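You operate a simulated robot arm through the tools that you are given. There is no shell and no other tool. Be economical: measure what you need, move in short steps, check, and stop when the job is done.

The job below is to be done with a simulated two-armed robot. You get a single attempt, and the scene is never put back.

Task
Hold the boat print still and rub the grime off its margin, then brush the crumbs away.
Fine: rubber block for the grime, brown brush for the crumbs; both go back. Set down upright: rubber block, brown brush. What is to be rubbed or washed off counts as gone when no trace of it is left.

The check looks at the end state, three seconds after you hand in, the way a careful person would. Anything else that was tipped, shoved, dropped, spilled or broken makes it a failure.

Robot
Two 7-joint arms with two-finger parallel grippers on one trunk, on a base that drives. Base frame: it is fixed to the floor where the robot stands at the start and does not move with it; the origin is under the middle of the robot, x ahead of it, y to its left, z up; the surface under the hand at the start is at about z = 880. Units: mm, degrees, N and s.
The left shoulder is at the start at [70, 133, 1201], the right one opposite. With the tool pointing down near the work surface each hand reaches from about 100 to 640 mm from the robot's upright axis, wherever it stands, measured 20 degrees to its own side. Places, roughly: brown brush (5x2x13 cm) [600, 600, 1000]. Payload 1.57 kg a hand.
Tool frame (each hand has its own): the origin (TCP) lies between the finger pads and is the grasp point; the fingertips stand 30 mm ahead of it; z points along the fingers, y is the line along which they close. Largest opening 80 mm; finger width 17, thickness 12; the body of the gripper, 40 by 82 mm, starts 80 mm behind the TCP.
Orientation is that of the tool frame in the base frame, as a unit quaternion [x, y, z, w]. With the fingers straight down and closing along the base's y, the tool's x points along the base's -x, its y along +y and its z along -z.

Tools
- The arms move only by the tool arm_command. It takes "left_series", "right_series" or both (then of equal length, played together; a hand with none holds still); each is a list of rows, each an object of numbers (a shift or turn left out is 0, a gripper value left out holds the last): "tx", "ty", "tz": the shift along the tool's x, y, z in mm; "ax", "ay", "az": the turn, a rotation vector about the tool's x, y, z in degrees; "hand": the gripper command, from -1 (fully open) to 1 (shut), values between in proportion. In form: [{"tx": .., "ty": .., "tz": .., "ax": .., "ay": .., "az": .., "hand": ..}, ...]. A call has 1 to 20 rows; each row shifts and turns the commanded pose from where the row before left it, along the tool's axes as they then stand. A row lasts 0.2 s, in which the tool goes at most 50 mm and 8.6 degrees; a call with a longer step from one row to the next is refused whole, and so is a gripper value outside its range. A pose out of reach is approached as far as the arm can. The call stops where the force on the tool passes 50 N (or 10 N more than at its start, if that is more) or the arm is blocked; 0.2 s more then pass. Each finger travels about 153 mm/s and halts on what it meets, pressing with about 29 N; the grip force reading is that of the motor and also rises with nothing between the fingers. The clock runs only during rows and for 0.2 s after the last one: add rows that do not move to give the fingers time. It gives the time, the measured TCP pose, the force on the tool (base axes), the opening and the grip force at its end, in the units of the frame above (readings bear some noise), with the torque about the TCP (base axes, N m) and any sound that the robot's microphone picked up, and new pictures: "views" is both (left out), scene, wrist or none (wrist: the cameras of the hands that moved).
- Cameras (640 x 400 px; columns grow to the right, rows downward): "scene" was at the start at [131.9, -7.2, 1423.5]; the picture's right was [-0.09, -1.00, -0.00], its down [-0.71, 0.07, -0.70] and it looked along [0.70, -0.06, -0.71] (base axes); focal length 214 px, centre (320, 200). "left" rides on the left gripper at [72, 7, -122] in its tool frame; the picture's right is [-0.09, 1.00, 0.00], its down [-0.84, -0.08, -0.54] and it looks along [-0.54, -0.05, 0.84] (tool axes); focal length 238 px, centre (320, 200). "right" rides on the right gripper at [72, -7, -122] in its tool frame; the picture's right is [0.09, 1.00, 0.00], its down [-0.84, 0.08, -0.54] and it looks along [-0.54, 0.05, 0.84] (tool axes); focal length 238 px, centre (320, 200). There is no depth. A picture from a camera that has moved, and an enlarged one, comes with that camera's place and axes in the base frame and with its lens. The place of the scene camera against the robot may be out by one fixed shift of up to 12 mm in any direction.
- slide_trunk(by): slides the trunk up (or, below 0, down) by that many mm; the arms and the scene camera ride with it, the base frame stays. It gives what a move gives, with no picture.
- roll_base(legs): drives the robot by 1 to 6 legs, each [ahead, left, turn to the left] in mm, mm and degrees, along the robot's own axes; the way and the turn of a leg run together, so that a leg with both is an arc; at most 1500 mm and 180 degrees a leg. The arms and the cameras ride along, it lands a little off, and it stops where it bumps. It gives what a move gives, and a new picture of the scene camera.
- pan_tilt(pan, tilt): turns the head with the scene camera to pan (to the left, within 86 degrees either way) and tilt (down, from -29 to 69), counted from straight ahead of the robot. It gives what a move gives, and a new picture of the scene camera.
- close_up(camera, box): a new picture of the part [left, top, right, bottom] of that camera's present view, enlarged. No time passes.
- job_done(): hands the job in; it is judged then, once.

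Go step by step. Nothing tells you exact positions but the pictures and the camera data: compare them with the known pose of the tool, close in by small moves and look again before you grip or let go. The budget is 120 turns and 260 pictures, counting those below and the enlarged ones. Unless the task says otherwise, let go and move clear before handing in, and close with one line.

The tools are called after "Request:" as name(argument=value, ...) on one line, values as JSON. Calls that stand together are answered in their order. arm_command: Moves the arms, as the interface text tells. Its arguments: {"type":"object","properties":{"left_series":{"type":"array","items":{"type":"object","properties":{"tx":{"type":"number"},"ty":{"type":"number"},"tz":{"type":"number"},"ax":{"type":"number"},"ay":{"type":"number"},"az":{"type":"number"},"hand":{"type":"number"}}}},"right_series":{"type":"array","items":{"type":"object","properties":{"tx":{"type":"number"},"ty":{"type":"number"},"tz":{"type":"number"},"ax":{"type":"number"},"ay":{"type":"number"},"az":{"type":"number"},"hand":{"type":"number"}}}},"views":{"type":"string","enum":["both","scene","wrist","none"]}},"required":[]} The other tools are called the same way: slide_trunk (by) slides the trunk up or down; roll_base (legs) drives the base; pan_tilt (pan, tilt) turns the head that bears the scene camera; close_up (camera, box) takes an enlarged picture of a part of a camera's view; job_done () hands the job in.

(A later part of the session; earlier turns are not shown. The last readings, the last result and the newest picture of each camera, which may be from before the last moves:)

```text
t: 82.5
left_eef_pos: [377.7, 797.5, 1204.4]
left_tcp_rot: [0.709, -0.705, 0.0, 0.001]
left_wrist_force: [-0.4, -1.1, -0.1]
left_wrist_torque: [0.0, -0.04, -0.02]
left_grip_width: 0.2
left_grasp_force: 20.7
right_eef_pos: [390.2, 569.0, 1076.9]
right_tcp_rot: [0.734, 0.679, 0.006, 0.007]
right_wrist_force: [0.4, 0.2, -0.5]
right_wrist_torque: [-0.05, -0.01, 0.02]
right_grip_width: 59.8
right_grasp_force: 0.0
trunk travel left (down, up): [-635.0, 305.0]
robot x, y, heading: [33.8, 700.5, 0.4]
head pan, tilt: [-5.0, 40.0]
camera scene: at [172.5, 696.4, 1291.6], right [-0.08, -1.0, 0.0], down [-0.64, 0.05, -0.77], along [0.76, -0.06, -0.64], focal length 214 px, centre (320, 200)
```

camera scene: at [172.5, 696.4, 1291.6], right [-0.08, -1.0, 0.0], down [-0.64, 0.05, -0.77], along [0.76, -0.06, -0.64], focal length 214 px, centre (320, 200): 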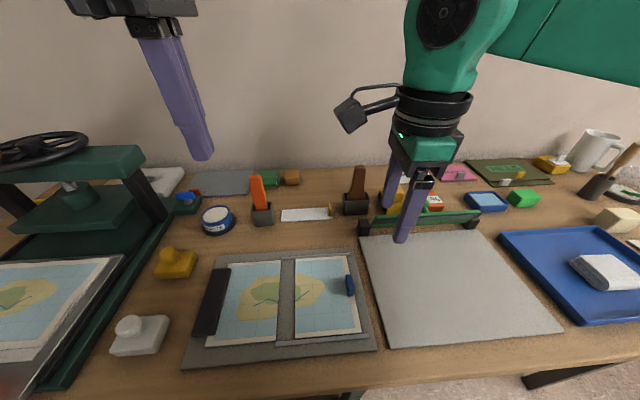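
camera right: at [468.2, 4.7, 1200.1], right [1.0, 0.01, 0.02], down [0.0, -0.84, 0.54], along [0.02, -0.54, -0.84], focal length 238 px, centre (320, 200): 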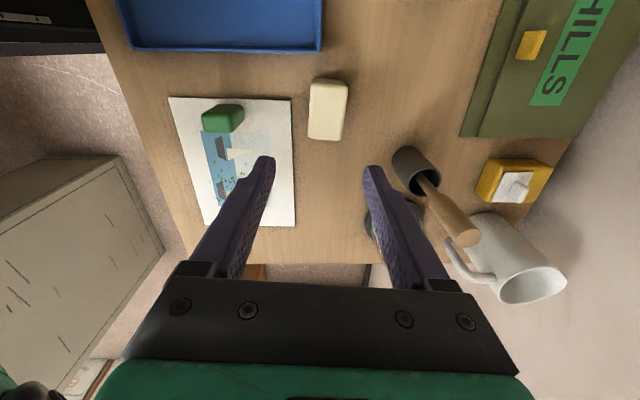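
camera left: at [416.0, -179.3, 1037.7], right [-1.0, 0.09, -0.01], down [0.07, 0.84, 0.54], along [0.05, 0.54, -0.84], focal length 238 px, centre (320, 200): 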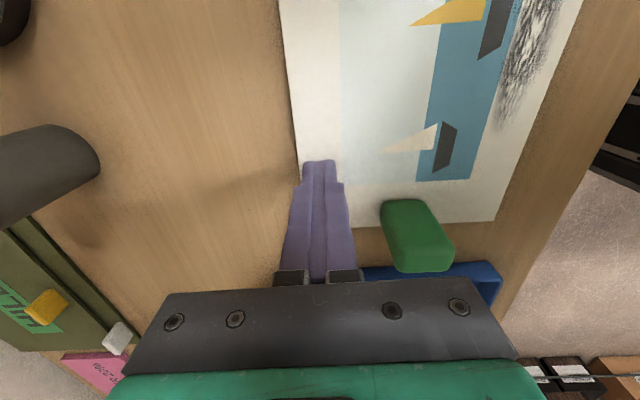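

Brush handle top triangulates to about (602, 569, 1028). I move the right hand toward it at safe height and look through the wrist camera.

Request:
arm_command(right_series=[{"tz": -25}, {"ty": 40, "tx": 3}, {"ty": 40, "tx": 3}, {"ty": 40, "tx": 3}, {"ty": 40, "tx": 3}, {}], views="both")

```text
t: 83.8
left_eef_pos: [379.4, 797.5, 1204.0]
left_tcp_rot: [0.709, -0.705, -0.001, 0.0]
left_wrist_force: [0.6, -0.4, -0.5]
left_wrist_torque: [0.02, 0.01, -0.02]
left_grip_width: 0.2
left_grasp_force: 20.9
right_eef_pos: [519.9, 539.5, 1085.6]
right_tcp_rot: [0.734, 0.679, 0.006, 0.005]
right_wrist_force: [0.4, 0.2, 1.4]
right_wrist_torque: [-0.04, 0.01, 0.02]
right_grip_width: 59.6
right_grasp_force: 0.1
right hand out of reach, approached as far as the arm can: row 4, 5
trunk travel left (down, up): [-635.0, 305.0]
robot x, y, heading: [36.7, 704.4, 0.0]
head pan, tilt: [-5.0, 40.0]
camera scene: at [173.9, 696.4, 1291.4], right [-0.08, -1.0, 0.0], down [-0.64, 0.05, -0.77], along [0.76, -0.06, -0.64], focal length 214 px, centre (320, 200)
camera right: at [515.6, 613.4, 1208.2], right [1.0, 0.01, 0.02], down [0.0, -0.84, 0.54], along [0.02, -0.54, -0.84], focal length 238 px, centre (320, 200)
```

scene: 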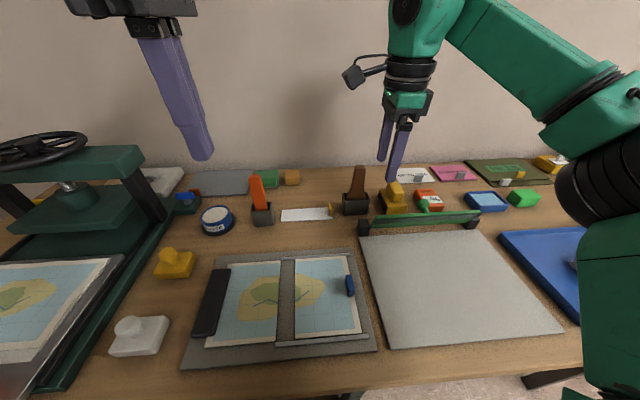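
right: 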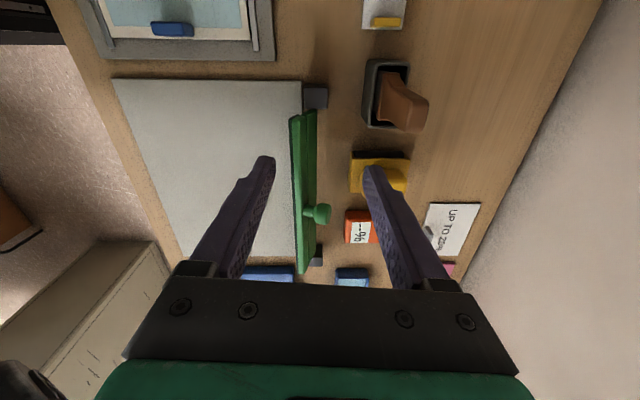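

Too high for the lowered trunk. I raise the trunk back up and retry.

Request:
slide_trunk(by=140)

Request:
arm_command(right_series=[{"tz": 40}, {"tz": 40}, {"tz": 30}, {"ty": 30, "tx": 10}, {"ty": 20, "tx": 12}, {"tx": 12}, {}], views="both")

```text
t: 85.5
left_eef_pos: [378.5, 796.6, 1344.5]
left_tcp_rot: [0.709, -0.706, -0.001, 0.0]
left_wrist_force: [0.7, -0.1, -1.2]
left_wrist_torque: [-0.02, 0.01, 0.01]
left_grip_width: 0.1
left_grasp_force: 21.2
right_eef_pos: [518.1, 539.7, 1227.4]
right_tcp_rot: [0.734, 0.679, 0.007, 0.006]
right_wrist_force: [-0.1, 0.6, -1.2]
right_wrist_torque: [0.0, -0.01, 0.04]
right_grip_width: 59.8
right_grasp_force: 0.1
trunk travel left (down, up): [-775.0, 165.0]
robot x, y, heading: [36.3, 704.0, 0.2]
head pan, tilt: [-5.0, 40.0]
```

```text
t: 87.1
left_eef_pos: [379.4, 797.3, 1344.1]
left_tcp_rot: [0.709, -0.705, 0.001, -0.001]
left_wrist_force: [0.3, 0.3, -1.0]
left_wrist_torque: [-0.01, 0.04, -0.03]
left_grip_width: 0.0
left_grasp_force: 21.7
right_eef_pos: [551.0, 557.6, 1115.5]
right_tcp_rot: [0.733, 0.68, 0.007, 0.006]
right_wrist_force: [0.9, 0.4, 0.3]
right_wrist_torque: [0.02, 0.0, -0.04]
right_grip_width: 59.9
right_grasp_force: 0.1
right hand out of reach, approached as far as the arm can: row 5, 6
trunk travel left (down, up): [-775.0, 165.0]
robot x, y, heading: [35.0, 702.5, 0.2]
head pan, tilt: [-5.0, 40.0]
camera scene: at [173.8, 696.6, 1431.4], right [-0.08, -1.0, 0.0], down [-0.64, 0.05, -0.77], along [0.76, -0.06, -0.64], focal length 214 px, centre (320, 200)
camera right: at [547.3, 630.4, 1237.7], right [1.0, 0.02, 0.02], down [0.0, -0.84, 0.54], along [0.02, -0.54, -0.84], focal length 238 px, centre (320, 200)
```

scene: 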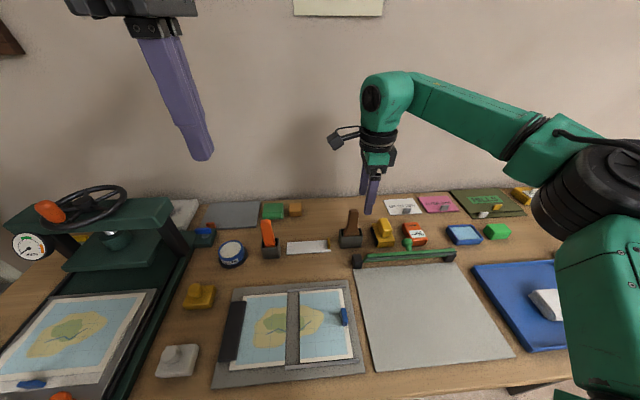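
right: 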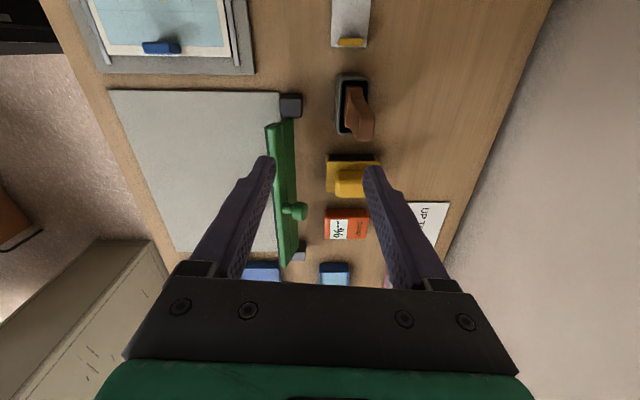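

The reach seems limited by the yaw. I turn the hand back to yaw 0 (closing along y, across the handle's width) and go on from there.

Request:
arm_command(right_series=[{"ty": -20, "tz": -10}, {"az": -8}, {"az": -8}, {"az": -8}, {"az": -8}, {"az": -8}, {"az": -8}, {"az": -8}, {"az": -8}, {"az": -8}, {"az": -8}, {"az": -8}, {"az": -6.5, "hand": -1}, {"tx": -20}, {"tx": -20}, {}], views="both")

```text
t: 90.5
left_eef_pos: [377.6, 797.9, 1345.1]
left_tcp_rot: [0.709, -0.705, 0.001, -0.001]
left_wrist_force: [0.2, 0.3, -0.3]
left_wrist_torque: [0.0, -0.03, 0.0]
left_grip_width: 0.0
left_grasp_force: 21.6
right_eef_pos: [555.2, 548.8, 1124.2]
right_tcp_rot: [-0.001, 1.0, 0.002, 0.011]
right_wrist_force: [0.3, 0.8, 0.5]
right_wrist_torque: [-0.02, -0.01, 0.01]
right_grip_width: 80.2
right_grasp_force: 0.1
right hand out of reach, approached as far as the arm can: row 15
trunk travel left (down, up): [-775.0, 165.0]
robot x, y, heading: [42.3, 700.4, 0.2]
head pan, tilt: [-5.0, 40.0]
camera scene: at [172.0, 696.5, 1431.6], right [-0.08, -1.0, 0.0], down [-0.64, 0.05, -0.77], along [0.76, -0.06, -0.64], focal length 214 px, centre (320, 200)
camera right: at [479.7, 543.0, 1243.9], right [-0.09, 1.0, 0.0], down [0.83, 0.08, 0.56], along [0.56, 0.05, -0.83], focal length 238 px, centre (320, 200)
```

scene: 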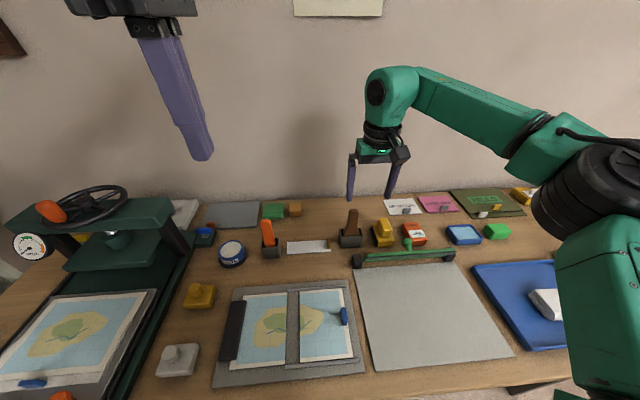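
right: 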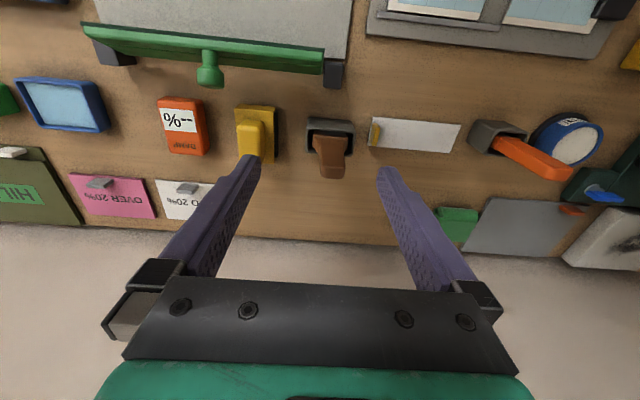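

Still short at this height; raising the trunk further should extend the reach.

Request:
slide_trunk(by=150)

Request:
arm_command(right_series=[{"tz": 50}, {"tz": 50}, {"tz": 40}, {"tx": -20}, {"tx": -15, "ty": 20}, {}], views="both")

```text
t: 92.3
left_eef_pos: [379.1, 797.5, 1495.0]
left_tcp_rot: [0.709, -0.706, 0.0, 0.0]
left_wrist_force: [-0.1, 0.5, -1.4]
left_wrist_torque: [0.01, -0.04, 0.01]
left_grip_width: 0.3
left_grasp_force: 21.2
right_eef_pos: [556.2, 549.5, 1272.4]
right_tcp_rot: [0.0, 1.0, 0.002, 0.01]
right_wrist_force: [0.3, -0.1, -0.5]
right_wrist_torque: [-0.02, -0.01, 0.01]
right_grip_width: 79.7
right_grasp_force: 0.1
trunk travel left (down, up): [-925.0, 15.0]
robot x, y, heading: [33.7, 705.7, -0.0]
head pan, tilt: [-5.0, 40.0]
```

```text
t: 93.7
left_eef_pos: [377.9, 797.7, 1493.1]
left_tcp_rot: [0.709, -0.705, 0.001, 0.001]
left_wrist_force: [0.2, 0.3, -0.4]
left_wrist_torque: [0.0, 0.01, -0.01]
left_grip_width: 0.3
left_grasp_force: 21.7
right_eef_pos: [553.5, 545.0, 1145.6]
right_tcp_rot: [0.0, 1.0, 0.001, 0.011]
right_wrist_force: [-0.1, 0.0, 0.3]
right_wrist_torque: [-0.01, -0.03, 0.04]
right_grip_width: 80.2
right_grasp_force: 0.0
right hand out of reach, approached as far as the arm can: row 3, 4, 5
trunk travel left (down, up): [-925.0, 15.0]
robot x, y, heading: [37.4, 700.7, 0.6]
head pan, tilt: [-5.0, 40.0]
camera scene: at [173.2, 696.5, 1581.5], right [-0.08, -1.0, 0.0], down [-0.64, 0.05, -0.77], along [0.76, -0.06, -0.64], focal length 214 px, centre (320, 200)
camera right: at [478.6, 537.7, 1266.6], right [-0.09, 1.0, 0.0], down [0.83, 0.08, 0.56], along [0.56, 0.05, -0.83], focal length 238 px, centre (320, 200)
```

scene: 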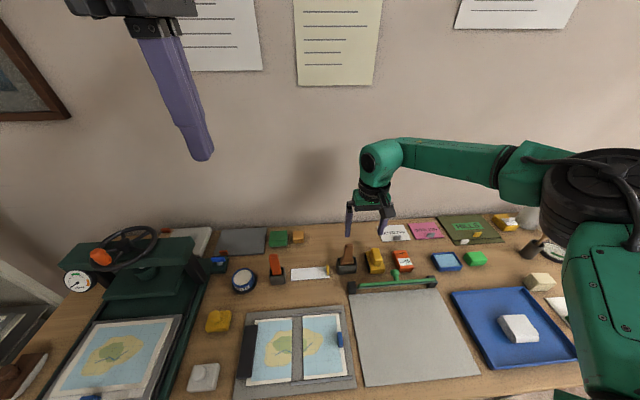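
right: 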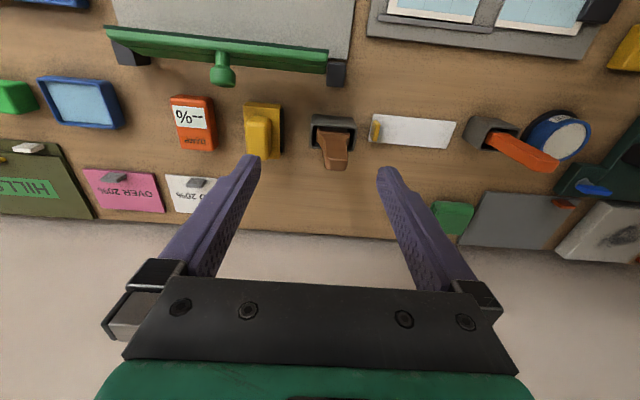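

Direction matters: the arm reaches farther out to its own side. I restore the trunk height and turn the robot left 10° so the brush lies ~23° to the right.

Request:
arm_command(right_series=[{"tz": -50, "tx": 10}, {"tz": -50, "tx": 10}, {"tx": 20}, {}], views="none")

Request:
slide_trunk(by=-150)

Request:
roll_base(legs=[[0, 0, 10]])

```text
refused: row 1 steps farther than a row can; nothing moved
```

```text
t: 95.4
left_eef_pos: [379.6, 797.6, 1344.6]
left_tcp_rot: [0.709, -0.705, -0.001, 0.0]
left_wrist_force: [-0.3, -0.3, 0.1]
left_wrist_torque: [-0.01, 0.01, 0.02]
left_grip_width: 0.4
left_grasp_force: 21.3
right_eef_pos: [553.7, 543.2, 996.6]
right_tcp_rot: [0.0, 1.0, 0.002, 0.011]
right_wrist_force: [0.2, 0.5, 0.1]
right_wrist_torque: [-0.02, 0.0, 0.01]
right_grip_width: 80.0
right_grasp_force: 0.0
trunk travel left (down, up): [-775.0, 165.0]
robot x, y, heading: [33.0, 703.8, 0.3]
head pan, tilt: [-5.0, 40.0]
```

```text
t: 96.5
left_eef_pos: [357.4, 849.5, 1343.7]
left_tcp_rot: [0.764, -0.646, 0.0, 0.001]
left_wrist_force: [-0.3, 0.9, -0.5]
left_wrist_torque: [-0.03, 0.02, -0.03]
left_grip_width: 0.0
left_grasp_force: 21.5
right_eef_pos: [569.9, 626.7, 996.1]
right_tcp_rot: [-0.081, 0.997, 0.002, 0.009]
right_wrist_force: [0.7, 1.2, 0.1]
right_wrist_torque: [-0.02, 0.0, 0.01]
right_grip_width: 80.0
right_grasp_force: 0.0
trunk travel left (down, up): [-775.0, 165.0]
robot x, y, heading: [35.2, 699.4, 9.5]
head pan, tilt: [-5.0, 40.0]
camera scene: at [170.6, 717.2, 1431.3], right [0.08, -1.0, 0.0], down [-0.64, -0.05, -0.77], along [0.76, 0.06, -0.64], focal length 214 px, centre (320, 200)
```

scene: 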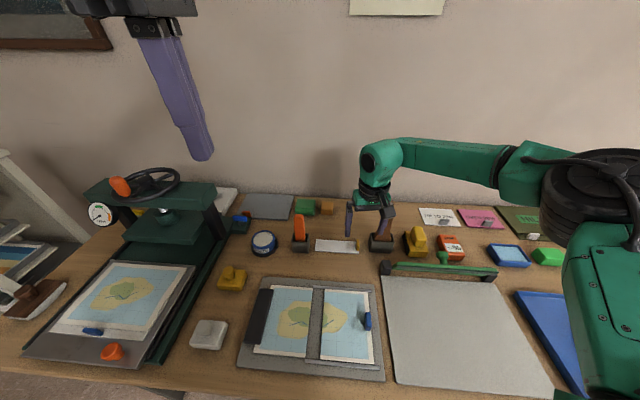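

My first call was refused and the later ones ran anyway, so the hand swept past low; I check whether anything was touched.

Request:
close_up(camera="scene", box=[280, 180, 480, 280])

Request:
close_up(camera="right", box=[0, 0, 640, 400])

```text
3.20 times, centred on (380, 230) of scene
camera zoom: at [170.6, 717.2, 1431.3], right [0.08, -1.0, 0.0], down [-0.64, -0.05, -0.77], along [0.76, 0.06, -0.64], focal length 686 px, centre (128, 104)
```

zoom: 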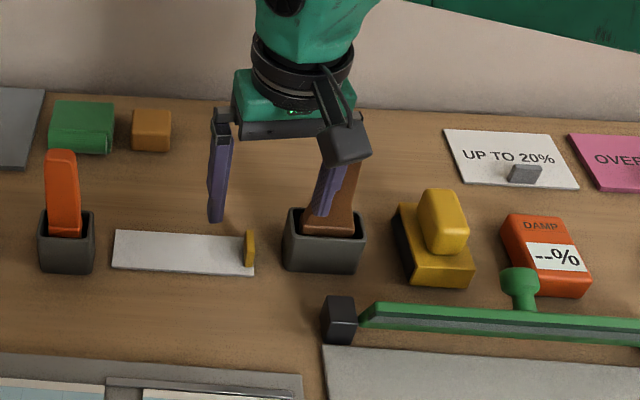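

```text
1.00 times, centred on (320, 200) of right (not enlarged: the box is as wide or as high as the picture)
camera zoom: at [497.5, 610.1, 1116.2], right [-0.25, 0.97, 0.0], down [0.8, 0.21, 0.56], along [0.54, 0.14, -0.83], focal length 238 px, centre (320, 200)
```

zoom: 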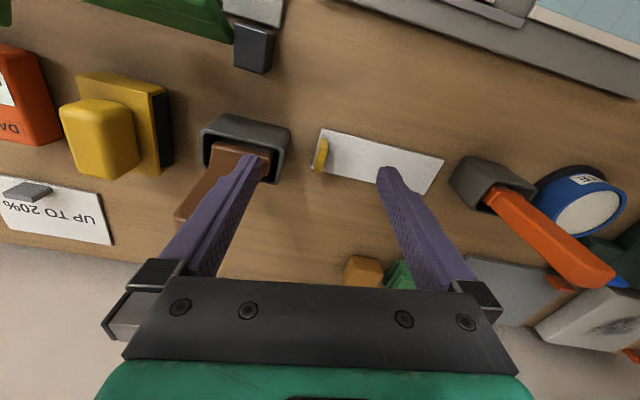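

Nothing seems disturbed. I rise clear of the handle, then centre over the brush.

Request:
arm_command(right_series=[{"tz": -40, "tx": 10}, {"tz": -45}, {}], views="none")

Request:
close_up(camera="scene", box=[320, 180, 440, 255])

Request:
close_up(camera="right", box=[100, 0, 420, 200])

```text
t: 97.3
left_eef_pos: [356.9, 850.4, 1343.9]
left_tcp_rot: [0.764, -0.645, 0.0, 0.0]
left_wrist_force: [-0.3, 0.2, 0.2]
left_wrist_torque: [0.0, 0.01, -0.01]
left_grip_width: 0.1
left_grasp_force: 21.7
right_eef_pos: [557.4, 626.0, 1079.1]
right_tcp_rot: [-0.082, 0.997, 0.002, 0.009]
right_wrist_force: [0.6, 0.2, 0.1]
right_wrist_torque: [-0.01, 0.0, -0.02]
right_grip_width: 80.0
right_grasp_force: 0.0
trunk travel left (down, up): [-775.0, 165.0]
robot x, y, heading: [31.9, 696.6, 9.6]
head pan, tilt: [-5.0, 40.0]
```

```text
5.33 times, centred on (380, 218) of scene
camera zoom: at [170.2, 716.5, 1431.4], right [0.08, -1.0, 0.0], down [-0.64, -0.05, -0.77], along [0.76, 0.06, -0.64], focal length 1144 px, centre (0, 107)
```

zoom: 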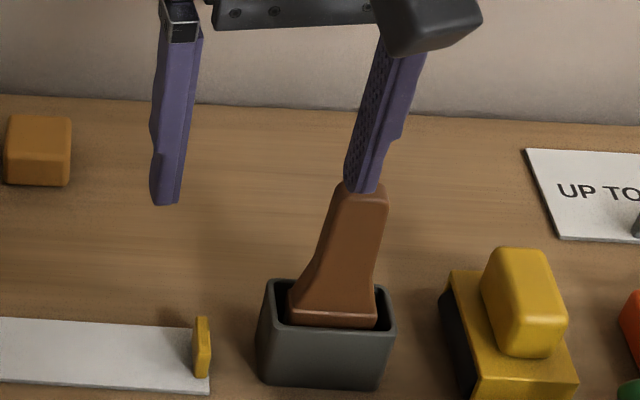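

```text
2.00 times, centred on (260, 100) of right
camera zoom: at [485.6, 607.7, 1200.1], right [-0.25, 0.97, 0.0], down [0.8, 0.21, 0.56], along [0.54, 0.14, -0.83], focal length 477 px, centre (440, 400)
```

zoom: 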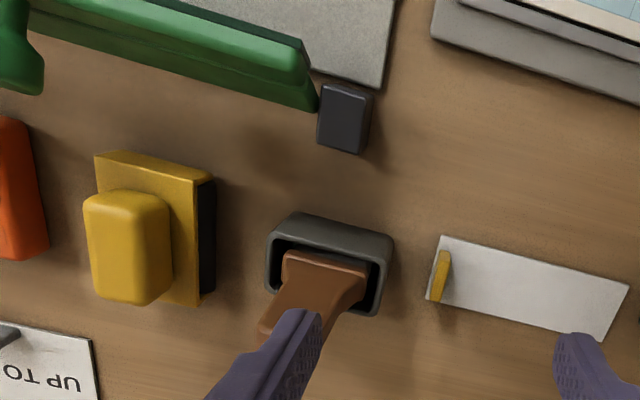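

Wrist view puts the upright handle near (585, 567). I align yaw to the table and move above it.

Request:
arm_command(right_series=[{"az": 5, "tz": -5}, {"az": 4.4}, {"ty": -30}, {"ty": -29}, {"tx": -14}, {"tx": -14}, {}], views="wrist")

Request:
close_up(camera="scene", box=[320, 180, 440, 255])

```text
t: 98.9
left_eef_pos: [353.9, 848.5, 1344.6]
left_tcp_rot: [0.763, -0.646, 0.0, -0.001]
left_wrist_force: [0.0, 0.0, -0.2]
left_wrist_torque: [0.03, -0.02, 0.02]
left_grip_width: 0.1
left_grasp_force: 21.3
right_eef_pos: [584.4, 566.4, 1086.7]
right_tcp_rot: [0.0, 1.0, 0.004, 0.011]
right_wrist_force: [0.1, 0.2, -0.1]
right_wrist_torque: [0.02, 0.01, 0.01]
right_grip_width: 79.7
right_grasp_force: 0.2
trunk travel left (down, up): [-775.0, 165.0]
robot x, y, heading: [35.7, 698.5, 9.5]
head pan, tilt: [-5.0, 40.0]
camera right: at [509.9, 559.0, 1206.7], right [-0.09, 1.0, 0.01], down [0.83, 0.07, 0.56], along [0.56, 0.06, -0.83], focal length 238 px, centre (320, 200)
```

right: 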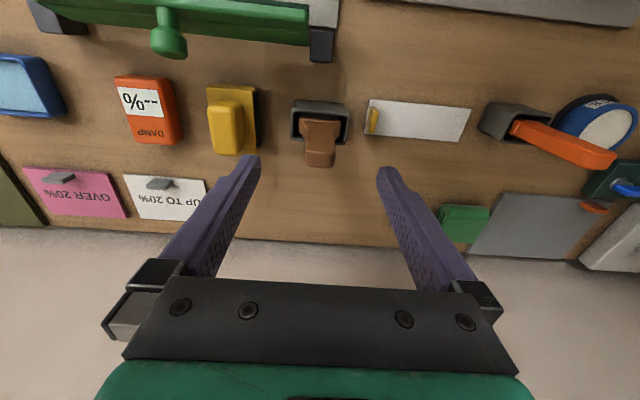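

```text
5.33 times, centred on (380, 218) of scene
camera zoom: at [168.3, 715.2, 1431.6], right [0.08, -1.0, 0.0], down [-0.64, -0.05, -0.77], along [0.76, 0.06, -0.64], focal length 1144 px, centre (0, 107)
```

zoom: 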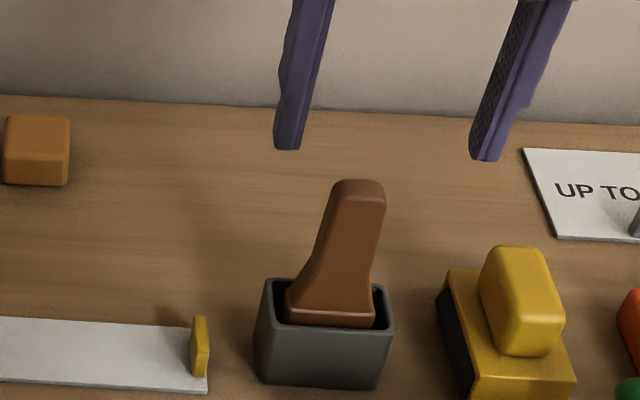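

Handle is centred near (593, 569). I shift 9 mm and descend around it.

Request:
arm_command(right_series=[{"tx": -9, "ty": 2.5}, {"tz": 30}, {"tz": 30}, {"tz": 25}, {}], views="wrist")

Request:
close_up(camera="scene", box=[320, 180, 440, 255])

```text
t: 100.1
left_eef_pos: [354.7, 849.5, 1344.1]
left_tcp_rot: [0.764, -0.645, 0.0, 0.0]
left_wrist_force: [0.1, 0.4, 0.1]
left_wrist_torque: [0.01, -0.01, -0.01]
left_grip_width: 0.3
left_grasp_force: 22.0
right_eef_pos: [597.1, 568.1, 1000.9]
right_tcp_rot: [0.001, 1.0, 0.004, 0.01]
right_wrist_force: [-0.4, -0.1, 0.5]
right_wrist_torque: [-0.02, 0.03, 0.0]
right_grip_width: 79.9
right_grasp_force: 0.1
trunk travel left (down, up): [-775.0, 165.0]
robot x, y, heading: [36.3, 700.3, 9.4]
head pan, tilt: [-5.0, 40.0]
camera right: at [521.6, 562.8, 1121.5], right [-0.09, 1.0, 0.0], down [0.83, 0.07, 0.56], along [0.56, 0.06, -0.83], focal length 238 px, centre (320, 200)
```

right: 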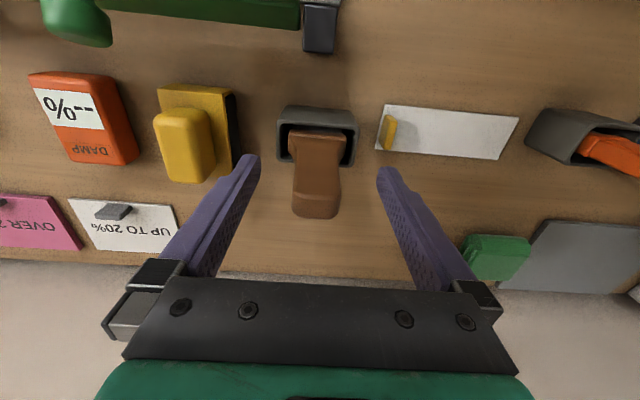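

```text
5.33 times, centred on (380, 218) of scene
camera zoom: at [168.7, 716.0, 1431.6], right [0.08, -1.0, 0.0], down [-0.64, -0.05, -0.77], along [0.76, 0.06, -0.64], focal length 1144 px, centre (0, 107)
```

zoom: 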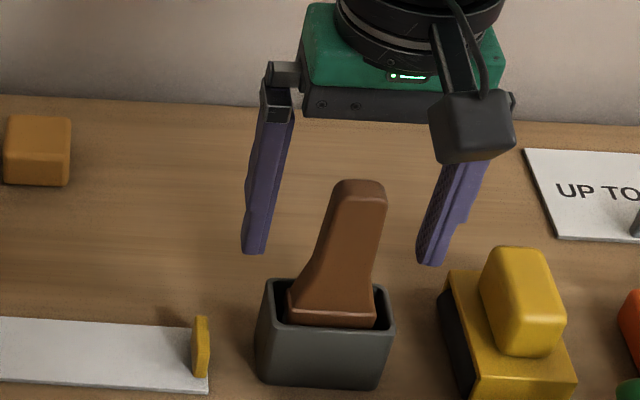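

Shift 6 mm back and close on the handle.

Request:
arm_command(right_series=[{"tx": 6}, {"hand": 0}, {"hand": 1}, {}, {}, {}], views="wrist")

Request:
close_up(camera="scene", box=[320, 180, 440, 255])

```text
t: 101.5
left_eef_pos: [354.9, 849.2, 1344.3]
left_tcp_rot: [0.764, -0.646, -0.001, 0.001]
left_wrist_force: [0.2, -0.6, -0.1]
left_wrist_torque: [-0.03, 0.0, 0.01]
left_grip_width: 0.0
left_grasp_force: 20.9
right_eef_pos: [591.9, 568.9, 1000.8]
right_tcp_rot: [0.0, 1.0, 0.003, 0.011]
right_wrist_force: [0.1, -0.2, 0.2]
right_wrist_torque: [0.02, -0.01, 0.04]
right_grip_width: 35.6
right_grasp_force: 29.6
trunk travel left (down, up): [-775.0, 165.0]
robot x, y, heading: [32.8, 699.1, 9.8]
head pan, tilt: [-5.0, 40.0]
camera right: at [515.7, 562.9, 1121.7], right [-0.09, 1.0, 0.0], down [0.83, 0.07, 0.56], along [0.56, 0.06, -0.83], focal length 238 px, centre (320, 200)
```

right: 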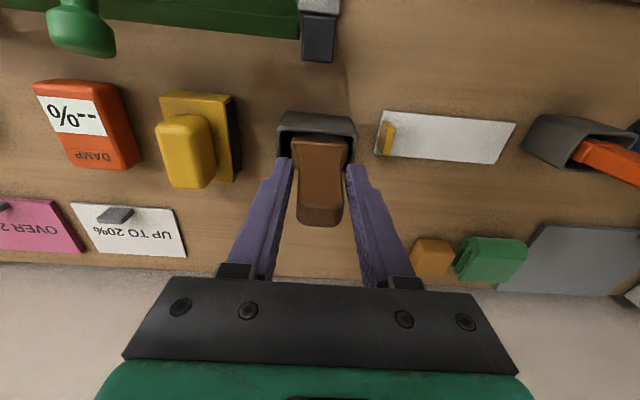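

```text
5.33 times, centred on (380, 218) of scene
camera zoom: at [169.0, 716.1, 1431.5], right [0.08, -1.0, 0.0], down [-0.64, -0.05, -0.77], along [0.76, 0.06, -0.64], focal length 1144 px, centre (0, 107)
```

zoom: 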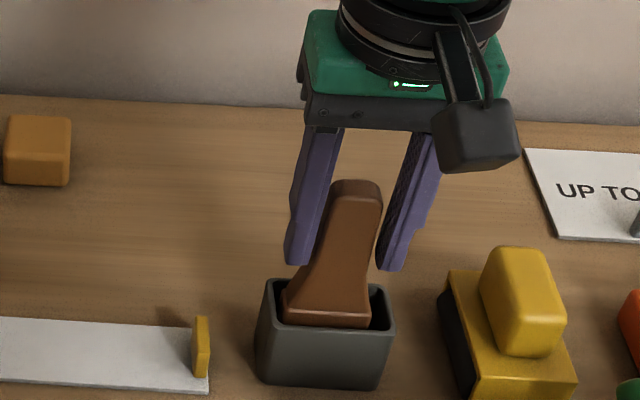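

Gripped (35.6 mm). Lifting straight up.

Request:
arm_command(right_series=[{"tz": -10}, {"tz": -20}, {"tz": -30}, {"tz": -40}, {}], views="both")

Request:
close_up(camera="scene", box=[300, 130, 460, 255])

```text
t: 102.7
left_eef_pos: [355.4, 848.8, 1343.4]
left_tcp_rot: [0.764, -0.645, 0.0, 0.0]
left_wrist_force: [0.1, -0.6, -0.9]
left_wrist_torque: [0.0, 0.01, 0.0]
left_grip_width: 0.2
left_grasp_force: 21.3
right_eef_pos: [588.2, 568.9, 1102.5]
right_tcp_rot: [0.0, 1.0, 0.004, 0.01]
right_wrist_force: [0.3, 0.5, -0.4]
right_wrist_torque: [0.02, 0.02, -0.04]
right_grip_width: 35.5
right_grasp_force: 29.1
trunk travel left (down, up): [-775.0, 165.0]
robot x, y, heading: [34.0, 699.8, 9.5]
head pan, tilt: [-5.0, 40.0]
camera scene: at [169.4, 716.1, 1431.5], right [0.08, -1.0, 0.0], down [-0.64, -0.05, -0.77], along [0.76, 0.06, -0.64], focal length 214 px, centre (320, 200)
camera right: at [513.0, 562.3, 1222.3], right [-0.09, 1.0, 0.0], down [0.83, 0.07, 0.56], along [0.56, 0.06, -0.83], focal length 238 px, centre (320, 200)
```

scene: 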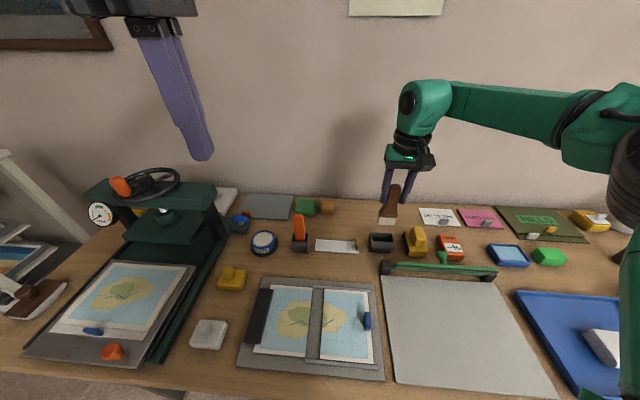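
right: 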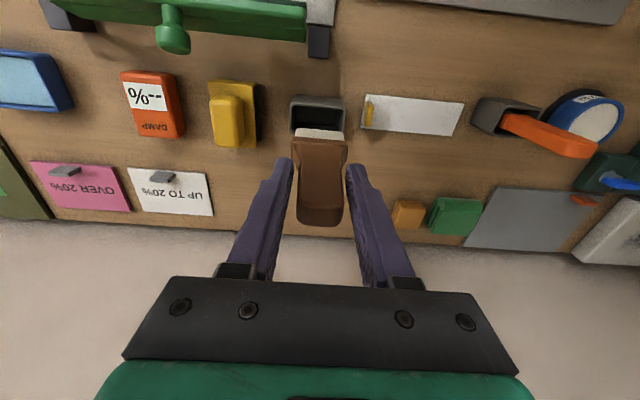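

```text
3.20 times, centred on (380, 192) of scene
camera zoom: at [169.4, 716.1, 1431.5], right [0.08, -1.0, 0.0], down [-0.64, -0.05, -0.77], along [0.76, 0.06, -0.64], focal length 686 px, centre (128, 224)
```

zoom: 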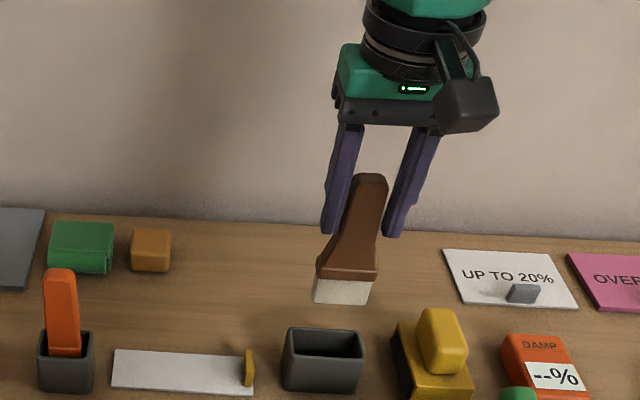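

The brush is out. I retract the hand toward the robot, then turn back and drive to the print position.

Request:
arm_command(right_series=[{"tx": 40}, {"tx": 40}, {"tx": 40}, {"tx": 40}, {"tx": 40}, {"tx": 30}, {}], views="none")

Request:
roll_base(legs=[[-35, 0, 0], [0, 0, -9.5]])

```text
t: 104.3
left_eef_pos: [357.2, 850.5, 1342.9]
left_tcp_rot: [0.764, -0.645, 0.0, 0.0]
left_wrist_force: [-0.5, 0.3, -0.3]
left_wrist_torque: [0.02, 0.02, 0.02]
left_grip_width: 0.3
left_grasp_force: 20.7
right_eef_pos: [358.0, 567.9, 1096.1]
right_tcp_rot: [0.0, 1.0, 0.004, 0.01]
right_wrist_force: [0.5, -0.2, -0.3]
right_wrist_torque: [0.02, 0.01, 0.0]
right_grip_width: 35.6
right_grasp_force: 29.2
trunk travel left (down, up): [-775.0, 165.0]
robot x, y, heading: [33.3, 701.9, 9.5]
head pan, tilt: [-5.0, 40.0]
```

```text
t: 105.8
left_eef_pos: [345.0, 789.5, 1343.9]
left_tcp_rot: [0.707, -0.707, -0.001, 0.002]
left_wrist_force: [0.4, 0.1, -1.0]
left_wrist_torque: [-0.02, 0.03, 0.01]
left_grip_width: 0.2
left_grasp_force: 21.2
right_eef_pos: [299.2, 512.3, 1097.2]
right_tcp_rot: [0.083, 0.997, 0.002, 0.008]
right_wrist_force: [-0.3, 0.4, -0.4]
right_wrist_torque: [-0.02, 0.01, 0.04]
right_grip_width: 35.6
right_grasp_force: 29.3
trunk travel left (down, up): [-775.0, 165.0]
robot x, y, heading: [-1.8, 698.0, 0.0]
head pan, tilt: [-5.0, 40.0]
camera scene: at [137.8, 689.5, 1431.3], right [-0.09, -1.0, 0.0], down [-0.64, 0.05, -0.76], along [0.76, -0.07, -0.64], focal length 214 px, centre (320, 200)
```

scene: 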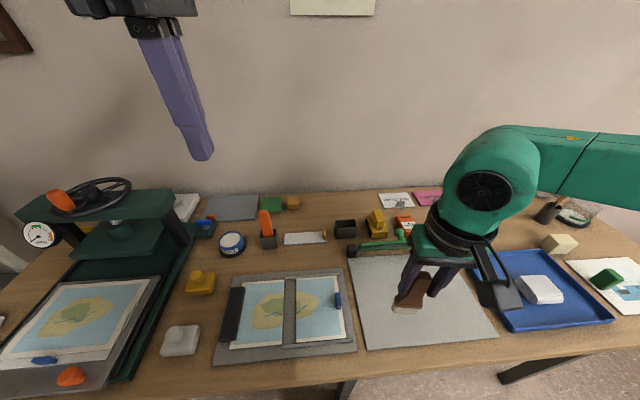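

Request:
roll_base(legs=[[0, -731, 0]])

Request:
pan_tilt(pan=-5, tilt=50)

```text
t: 109.8
left_eef_pos: [343.3, 60.2, 1344.3]
left_tcp_rot: [0.71, -0.705, 0.001, 0.001]
left_wrist_force: [-0.7, -0.8, -0.3]
left_wrist_torque: [-0.01, 0.02, 0.02]
left_grip_width: 0.0
left_grasp_force: 21.5
right_eef_pos: [300.4, -216.4, 1097.0]
right_tcp_rot: [0.081, 0.997, 0.002, 0.01]
right_wrist_force: [0.6, 0.1, -0.3]
right_wrist_torque: [-0.01, 0.01, 0.02]
right_grip_width: 35.7
right_grasp_force: 29.0
trunk travel left (down, up): [-775.0, 165.0]
robot x, y, heading: [0.4, -32.9, 0.1]
head pan, tilt: [-5.0, 40.0]
camera scene: at [137.6, -39.7, 1431.5], right [-0.08, -1.0, 0.0], down [-0.64, 0.05, -0.77], along [0.76, -0.06, -0.64], focal length 214 px, centre (320, 200)
```

scene: 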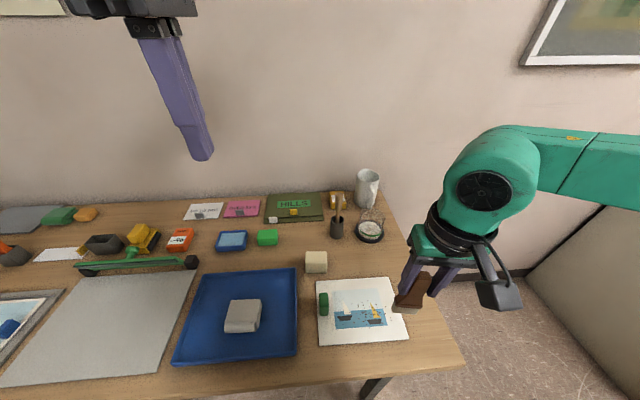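

```text
t: 110.5
left_eef_pos: [342.0, 60.1, 1344.1]
left_tcp_rot: [0.709, -0.705, 0.0, -0.001]
left_wrist_force: [0.1, -0.4, 0.5]
left_wrist_torque: [0.0, -0.01, 0.0]
left_grip_width: 0.0
left_grasp_force: 21.9
right_eef_pos: [299.3, -217.3, 1096.3]
right_tcp_rot: [0.082, 0.997, 0.002, 0.009]
right_wrist_force: [0.6, 0.3, -1.2]
right_wrist_torque: [0.01, 0.0, -0.03]
right_grip_width: 35.5
right_grasp_force: 28.7
trunk travel left (down, up): [-775.0, 165.0]
robot x, y, heading: [1.7, -35.3, -0.0]
head pan, tilt: [-5.0, 50.0]
camera scene: at [129.6, -40.4, 1417.4], right [-0.08, -1.0, 0.0], down [-0.76, 0.06, -0.64], along [0.64, -0.05, -0.77], focal length 214 px, centre (320, 200)
```

scene: 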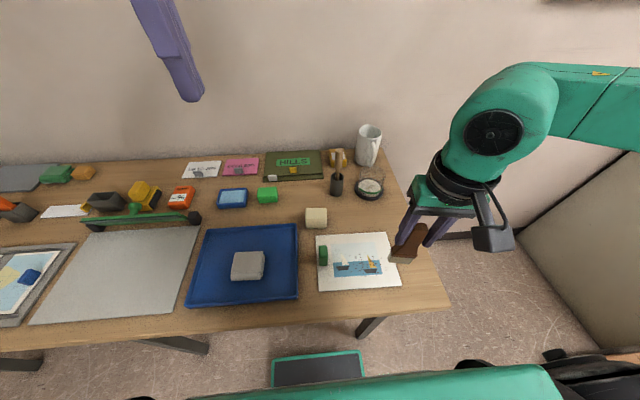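

Print and crumbs in view. I raise and yaw the brush hand to +90° (brush width across the sweep), then lower the trunk as before.

Request:
arm_command(right_series=[{"tz": -40}, {"tz": -40}, {"tz": -20}, {"az": 8}, {"az": 8}, {"az": 8}, {"az": 8}, {"az": 8}, {"az": 8}, {"az": 8}, {"az": 8}, {"az": 8}, {"az": 8}, {}], views="none")

```text
t: 113.5
left_eef_pos: [343.2, 60.9, 1344.6]
left_tcp_rot: [0.709, -0.706, 0.0, -0.001]
left_wrist_force: [0.7, 0.0, -0.7]
left_wrist_torque: [-0.02, 0.0, 0.01]
left_grip_width: 0.0
left_grasp_force: 21.2
right_eef_pos: [298.0, -217.5, 1196.5]
right_tcp_rot: [0.704, 0.71, 0.009, 0.006]
right_wrist_force: [0.3, 0.4, -0.7]
right_wrist_torque: [0.01, -0.01, 0.02]
right_grip_width: 35.3
right_grasp_force: 28.8
trunk travel left (down, up): [-775.0, 165.0]
robot x, y, heading: [-0.4, -35.2, 0.3]
head pan, tilt: [-5.0, 50.0]
```

Request:
slide_trunk(by=-140)

Request:
arm_command(left_series=[{"ty": -40}, {"ty": -39}, {"tx": 42}, {"tx": 42}, {"tx": 42}, {"tx": 42}, {"tz": 50}, {"tz": 50}, {"tz": 50}, {"tz": 50}, {"tz": 50}, {"tz": 25}, {}], views="both")

```text
t: 115.2
left_eef_pos: [343.0, 60.5, 1204.7]
left_tcp_rot: [0.709, -0.705, 0.0, -0.001]
left_wrist_force: [0.0, 0.2, 0.0]
left_wrist_torque: [-0.03, 0.04, -0.01]
left_grip_width: 0.0
left_grasp_force: 21.7
right_eef_pos: [297.5, -219.0, 1056.1]
right_tcp_rot: [0.703, 0.711, 0.009, 0.007]
right_wrist_force: [-0.3, -0.1, -0.8]
right_wrist_torque: [0.0, -0.01, -0.01]
right_grip_width: 35.5
right_grasp_force: 29.0
trunk travel left (down, up): [-635.0, 305.0]
robot x, y, heading: [1.0, -31.1, 0.3]
head pan, tilt: [-5.0, 50.0]
```

```text
t: 118.0
left_eef_pos: [406.6, -60.8, 925.1]
left_tcp_rot: [0.709, -0.706, 0.001, 0.0]
left_wrist_force: [-0.6, -0.1, -0.2]
left_wrist_torque: [0.0, 0.01, 0.01]
left_grip_width: 0.1
left_grasp_force: 21.0
left hand out of reach, approached as far as the arm can: row 5, 6
right_eef_pos: [298.3, -218.7, 1056.9]
right_tcp_rot: [0.703, 0.711, 0.009, 0.006]
right_wrist_force: [-1.1, -0.5, -0.1]
right_wrist_torque: [0.0, 0.02, -0.01]
right_grip_width: 35.5
right_grasp_force: 29.2
trunk travel left (down, up): [-635.0, 305.0]
robot x, y, heading: [1.7, -33.6, 0.2]
head pan, tilt: [-5.0, 50.0]
camera scene: at [129.6, -39.9, 1277.3], right [-0.08, -1.0, 0.0], down [-0.76, 0.06, -0.64], along [0.64, -0.05, -0.77], focal length 214 px, centre (320, 200)
camera left: at [399.7, -132.4, 1048.1], right [-1.0, 0.09, 0.0], down [0.07, 0.84, 0.54], along [0.05, 0.54, -0.84], focal length 238 px, centre (320, 200)
```

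scene: 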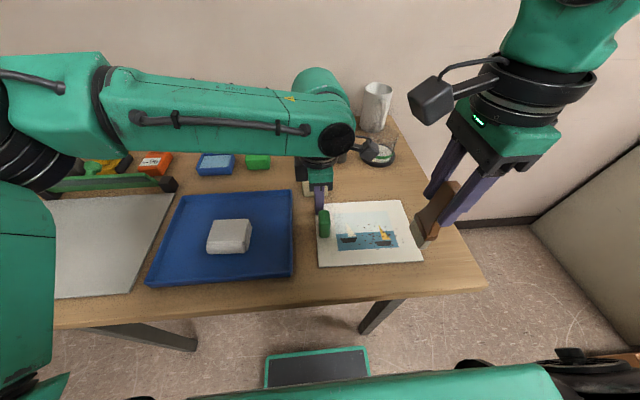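
left: 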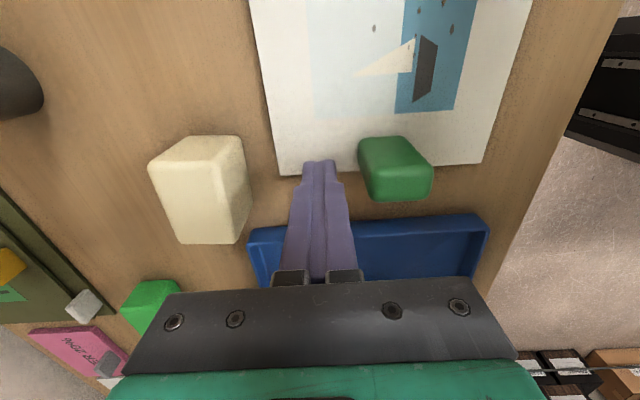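

The left hand fell short and ended at (406, −61), just between the weight and the rubber block without touching. I lift it, shift to the hold spot and come down.

Request:
arm_command(left_series=[{"tz": -40}, {"tz": -30}, {"tx": 24, "ty": -8}, {"tx": 24, "ty": -8}, {}, {"tz": 40}, {"tz": 30}, {"tz": 5}, {}], views="wrist")

Request:
close_up(camera="scene", box=[280, 170, 440, 270])

```text
t: 120.0
left_eef_pos: [422.2, -110.0, 919.1]
left_tcp_rot: [0.709, -0.705, 0.0, 0.0]
left_wrist_force: [0.5, -0.1, 0.0]
left_wrist_torque: [0.01, -0.03, 0.01]
left_grip_width: 0.0
left_grasp_force: 21.5
right_eef_pos: [297.8, -217.2, 1056.7]
right_tcp_rot: [0.703, 0.711, 0.008, 0.007]
right_wrist_force: [-0.3, 1.0, -1.1]
right_wrist_torque: [-0.01, 0.0, -0.01]
right_grip_width: 35.0
right_grasp_force: 29.2
trunk travel left (down, up): [-635.0, 305.0]
robot x, y, heading: [2.3, -37.7, 0.4]
head pan, tilt: [-5.0, 50.0]
camera left: at [415.2, -180.7, 1042.3], right [-1.0, 0.09, 0.0], down [0.07, 0.84, 0.54], along [0.05, 0.54, -0.84], focal length 238 px, centre (320, 200)
```

left: 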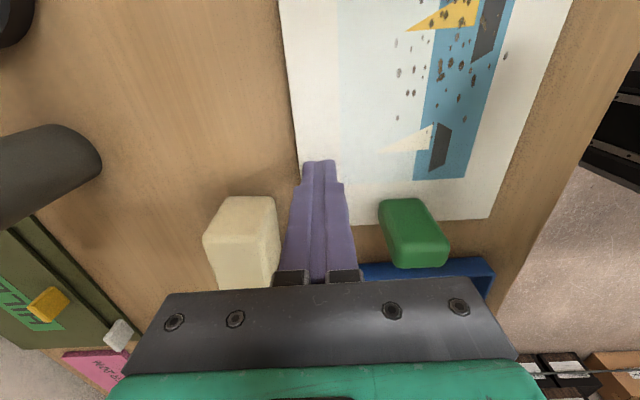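

```text
4.00 times, centred on (360, 220) of scene
camera zoom: at [129.7, -40.3, 1277.3], right [-0.08, -1.0, 0.0], down [-0.76, 0.06, -0.64], along [0.64, -0.05, -0.77], focal length 858 px, centre (160, 120)
```

zoom: 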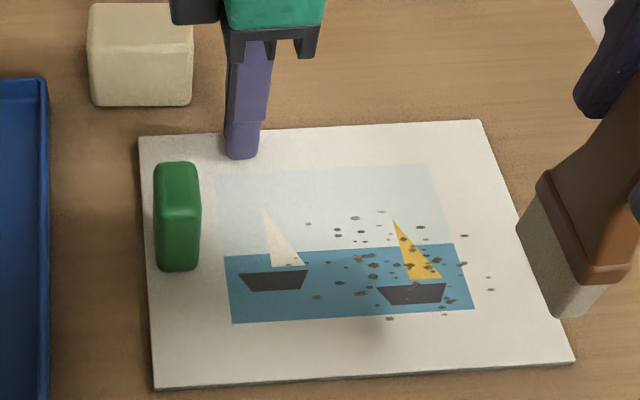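

Grime is gone and crumbs span x 318–380, y −135…−226. The upright left hand would obstruct the far lane, so I lift it, shift to y≈−80 and tilt it 30° so its body leans left, then press again.

Request:
arm_command(left_series=[{"tz": -40}, {"tz": -30}, {"tx": -25}, {"ay": 7.5}, {"ay": 7.5}, {"ay": 7.5}, {"ay": 7.5}, {}], views="both")

```text
t: 121.8
left_eef_pos: [421.4, -84.6, 989.6]
left_tcp_rot: [0.685, -0.681, 0.185, 0.183]
left_wrist_force: [0.8, 0.2, 0.4]
left_wrist_torque: [0.02, 0.01, -0.01]
left_grip_width: 0.1
left_grasp_force: 21.3
right_eef_pos: [298.6, -219.0, 1057.0]
right_tcp_rot: [0.703, 0.712, 0.008, 0.006]
right_wrist_force: [0.6, 0.0, -0.3]
right_wrist_torque: [0.05, -0.01, 0.01]
right_grip_width: 35.4
right_grasp_force: 29.2
trunk travel left (down, up): [-635.0, 305.0]
robot x, y, heading: [4.1, -33.6, 0.2]
head pan, tilt: [-5.0, 50.0]
camera scene: at [129.5, -40.8, 1277.3], right [-0.08, -1.0, 0.0], down [-0.76, 0.06, -0.64], along [0.64, -0.05, -0.77], focal length 214 px, centre (320, 200)
camera left: at [414.9, -85.5, 1132.8], right [-1.0, 0.07, -0.05], down [0.07, 1.0, 0.05], along [0.05, 0.05, -1.0], focal length 238 px, centre (320, 200)
```

scene: 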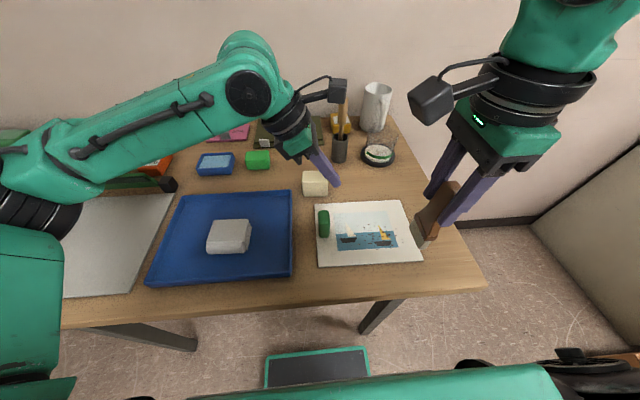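
left: 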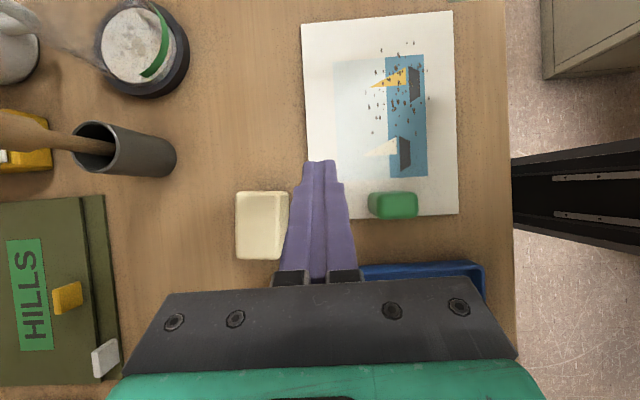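

The tilt works and the wrist camera now looks straight down on the print. Descending to press.

Request:
arm_command(left_series=[{"tz": 21, "tx": -12}, {"tz": 21, "tx": -12}, {"tz": 14, "tx": -8}, {"tz": 4.3, "tx": -2.5}, {}], views="none")

Request:
arm_command(left_series=[{"tz": 2.6, "tx": -1.5}, {"tz": 1.7, "tx": -1}, {}], views="wrist")

```text
t: 123.0
left_eef_pos: [423.0, -85.3, 919.9]
left_tcp_rot: [0.685, -0.681, 0.184, 0.182]
left_wrist_force: [-0.7, -0.6, -0.2]
left_wrist_torque: [0.0, -0.04, 0.0]
left_grip_width: 0.0
left_grasp_force: 21.4
right_eef_pos: [298.0, -218.0, 1056.9]
right_tcp_rot: [0.703, 0.711, 0.009, 0.006]
right_wrist_force: [-0.1, 0.6, -1.1]
right_wrist_torque: [-0.05, 0.01, 0.03]
right_grip_width: 35.2
right_grasp_force: 28.8
trunk travel left (down, up): [-635.0, 305.0]
robot x, y, heading: [3.2, -32.0, 0.2]
head pan, tilt: [-5.0, 50.0]
```

```text
t: 123.8
left_eef_pos: [422.4, -84.3, 915.7]
left_tcp_rot: [0.685, -0.681, 0.184, 0.182]
left_wrist_force: [0.0, -0.5, 0.5]
left_wrist_torque: [0.01, -0.01, 0.01]
left_grip_width: 0.0
left_grasp_force: 21.9
right_eef_pos: [297.0, -218.1, 1056.6]
right_tcp_rot: [0.703, 0.711, 0.008, 0.006]
right_wrist_force: [0.0, -1.3, -0.2]
right_wrist_torque: [-0.01, -0.01, -0.01]
right_grip_width: 35.3
right_grasp_force: 28.5
trunk travel left (down, up): [-635.0, 305.0]
robot x, y, heading: [2.4, -34.8, 0.2]
head pan, tilt: [-5.0, 50.0]
camera left: at [415.2, -85.3, 1057.7], right [-1.0, 0.07, -0.05], down [0.07, 1.0, 0.05], along [0.05, 0.05, -1.0], focal length 238 px, centre (320, 200)
```

left: 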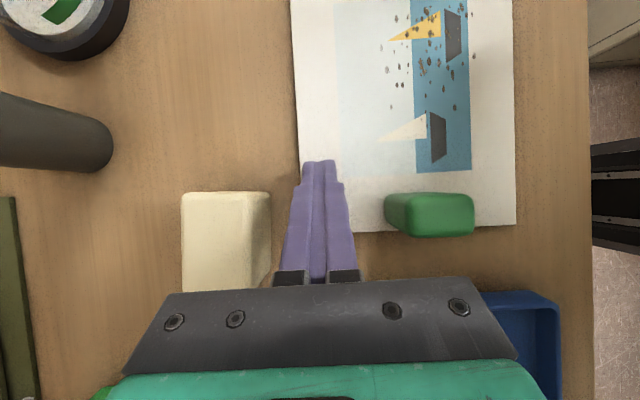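

Request:
arm_command(left_series=[{"tz": 2.6, "tx": -1.5}, {"tz": 1.7, "tx": -1}, {}], views="none")

```text
t: 124.6
left_eef_pos: [422.1, -85.9, 914.0]
left_tcp_rot: [0.684, -0.681, 0.189, 0.183]
left_wrist_force: [6.5, 0.5, 30.8]
left_wrist_torque: [-0.18, -0.24, 0.11]
left_grip_width: 0.0
left_grasp_force: 21.5
right_eef_pos: [295.7, -216.0, 1057.4]
right_tcp_rot: [0.703, 0.711, 0.009, 0.007]
right_wrist_force: [0.0, -0.6, -0.3]
right_wrist_torque: [0.02, 0.0, -0.01]
right_grip_width: 35.5
right_grasp_force: 29.0
trunk travel left (down, up): [-635.0, 305.0]
robot x, y, heading: [3.0, -31.6, 0.1]
head pan, tilt: [-5.0, 50.0]
```

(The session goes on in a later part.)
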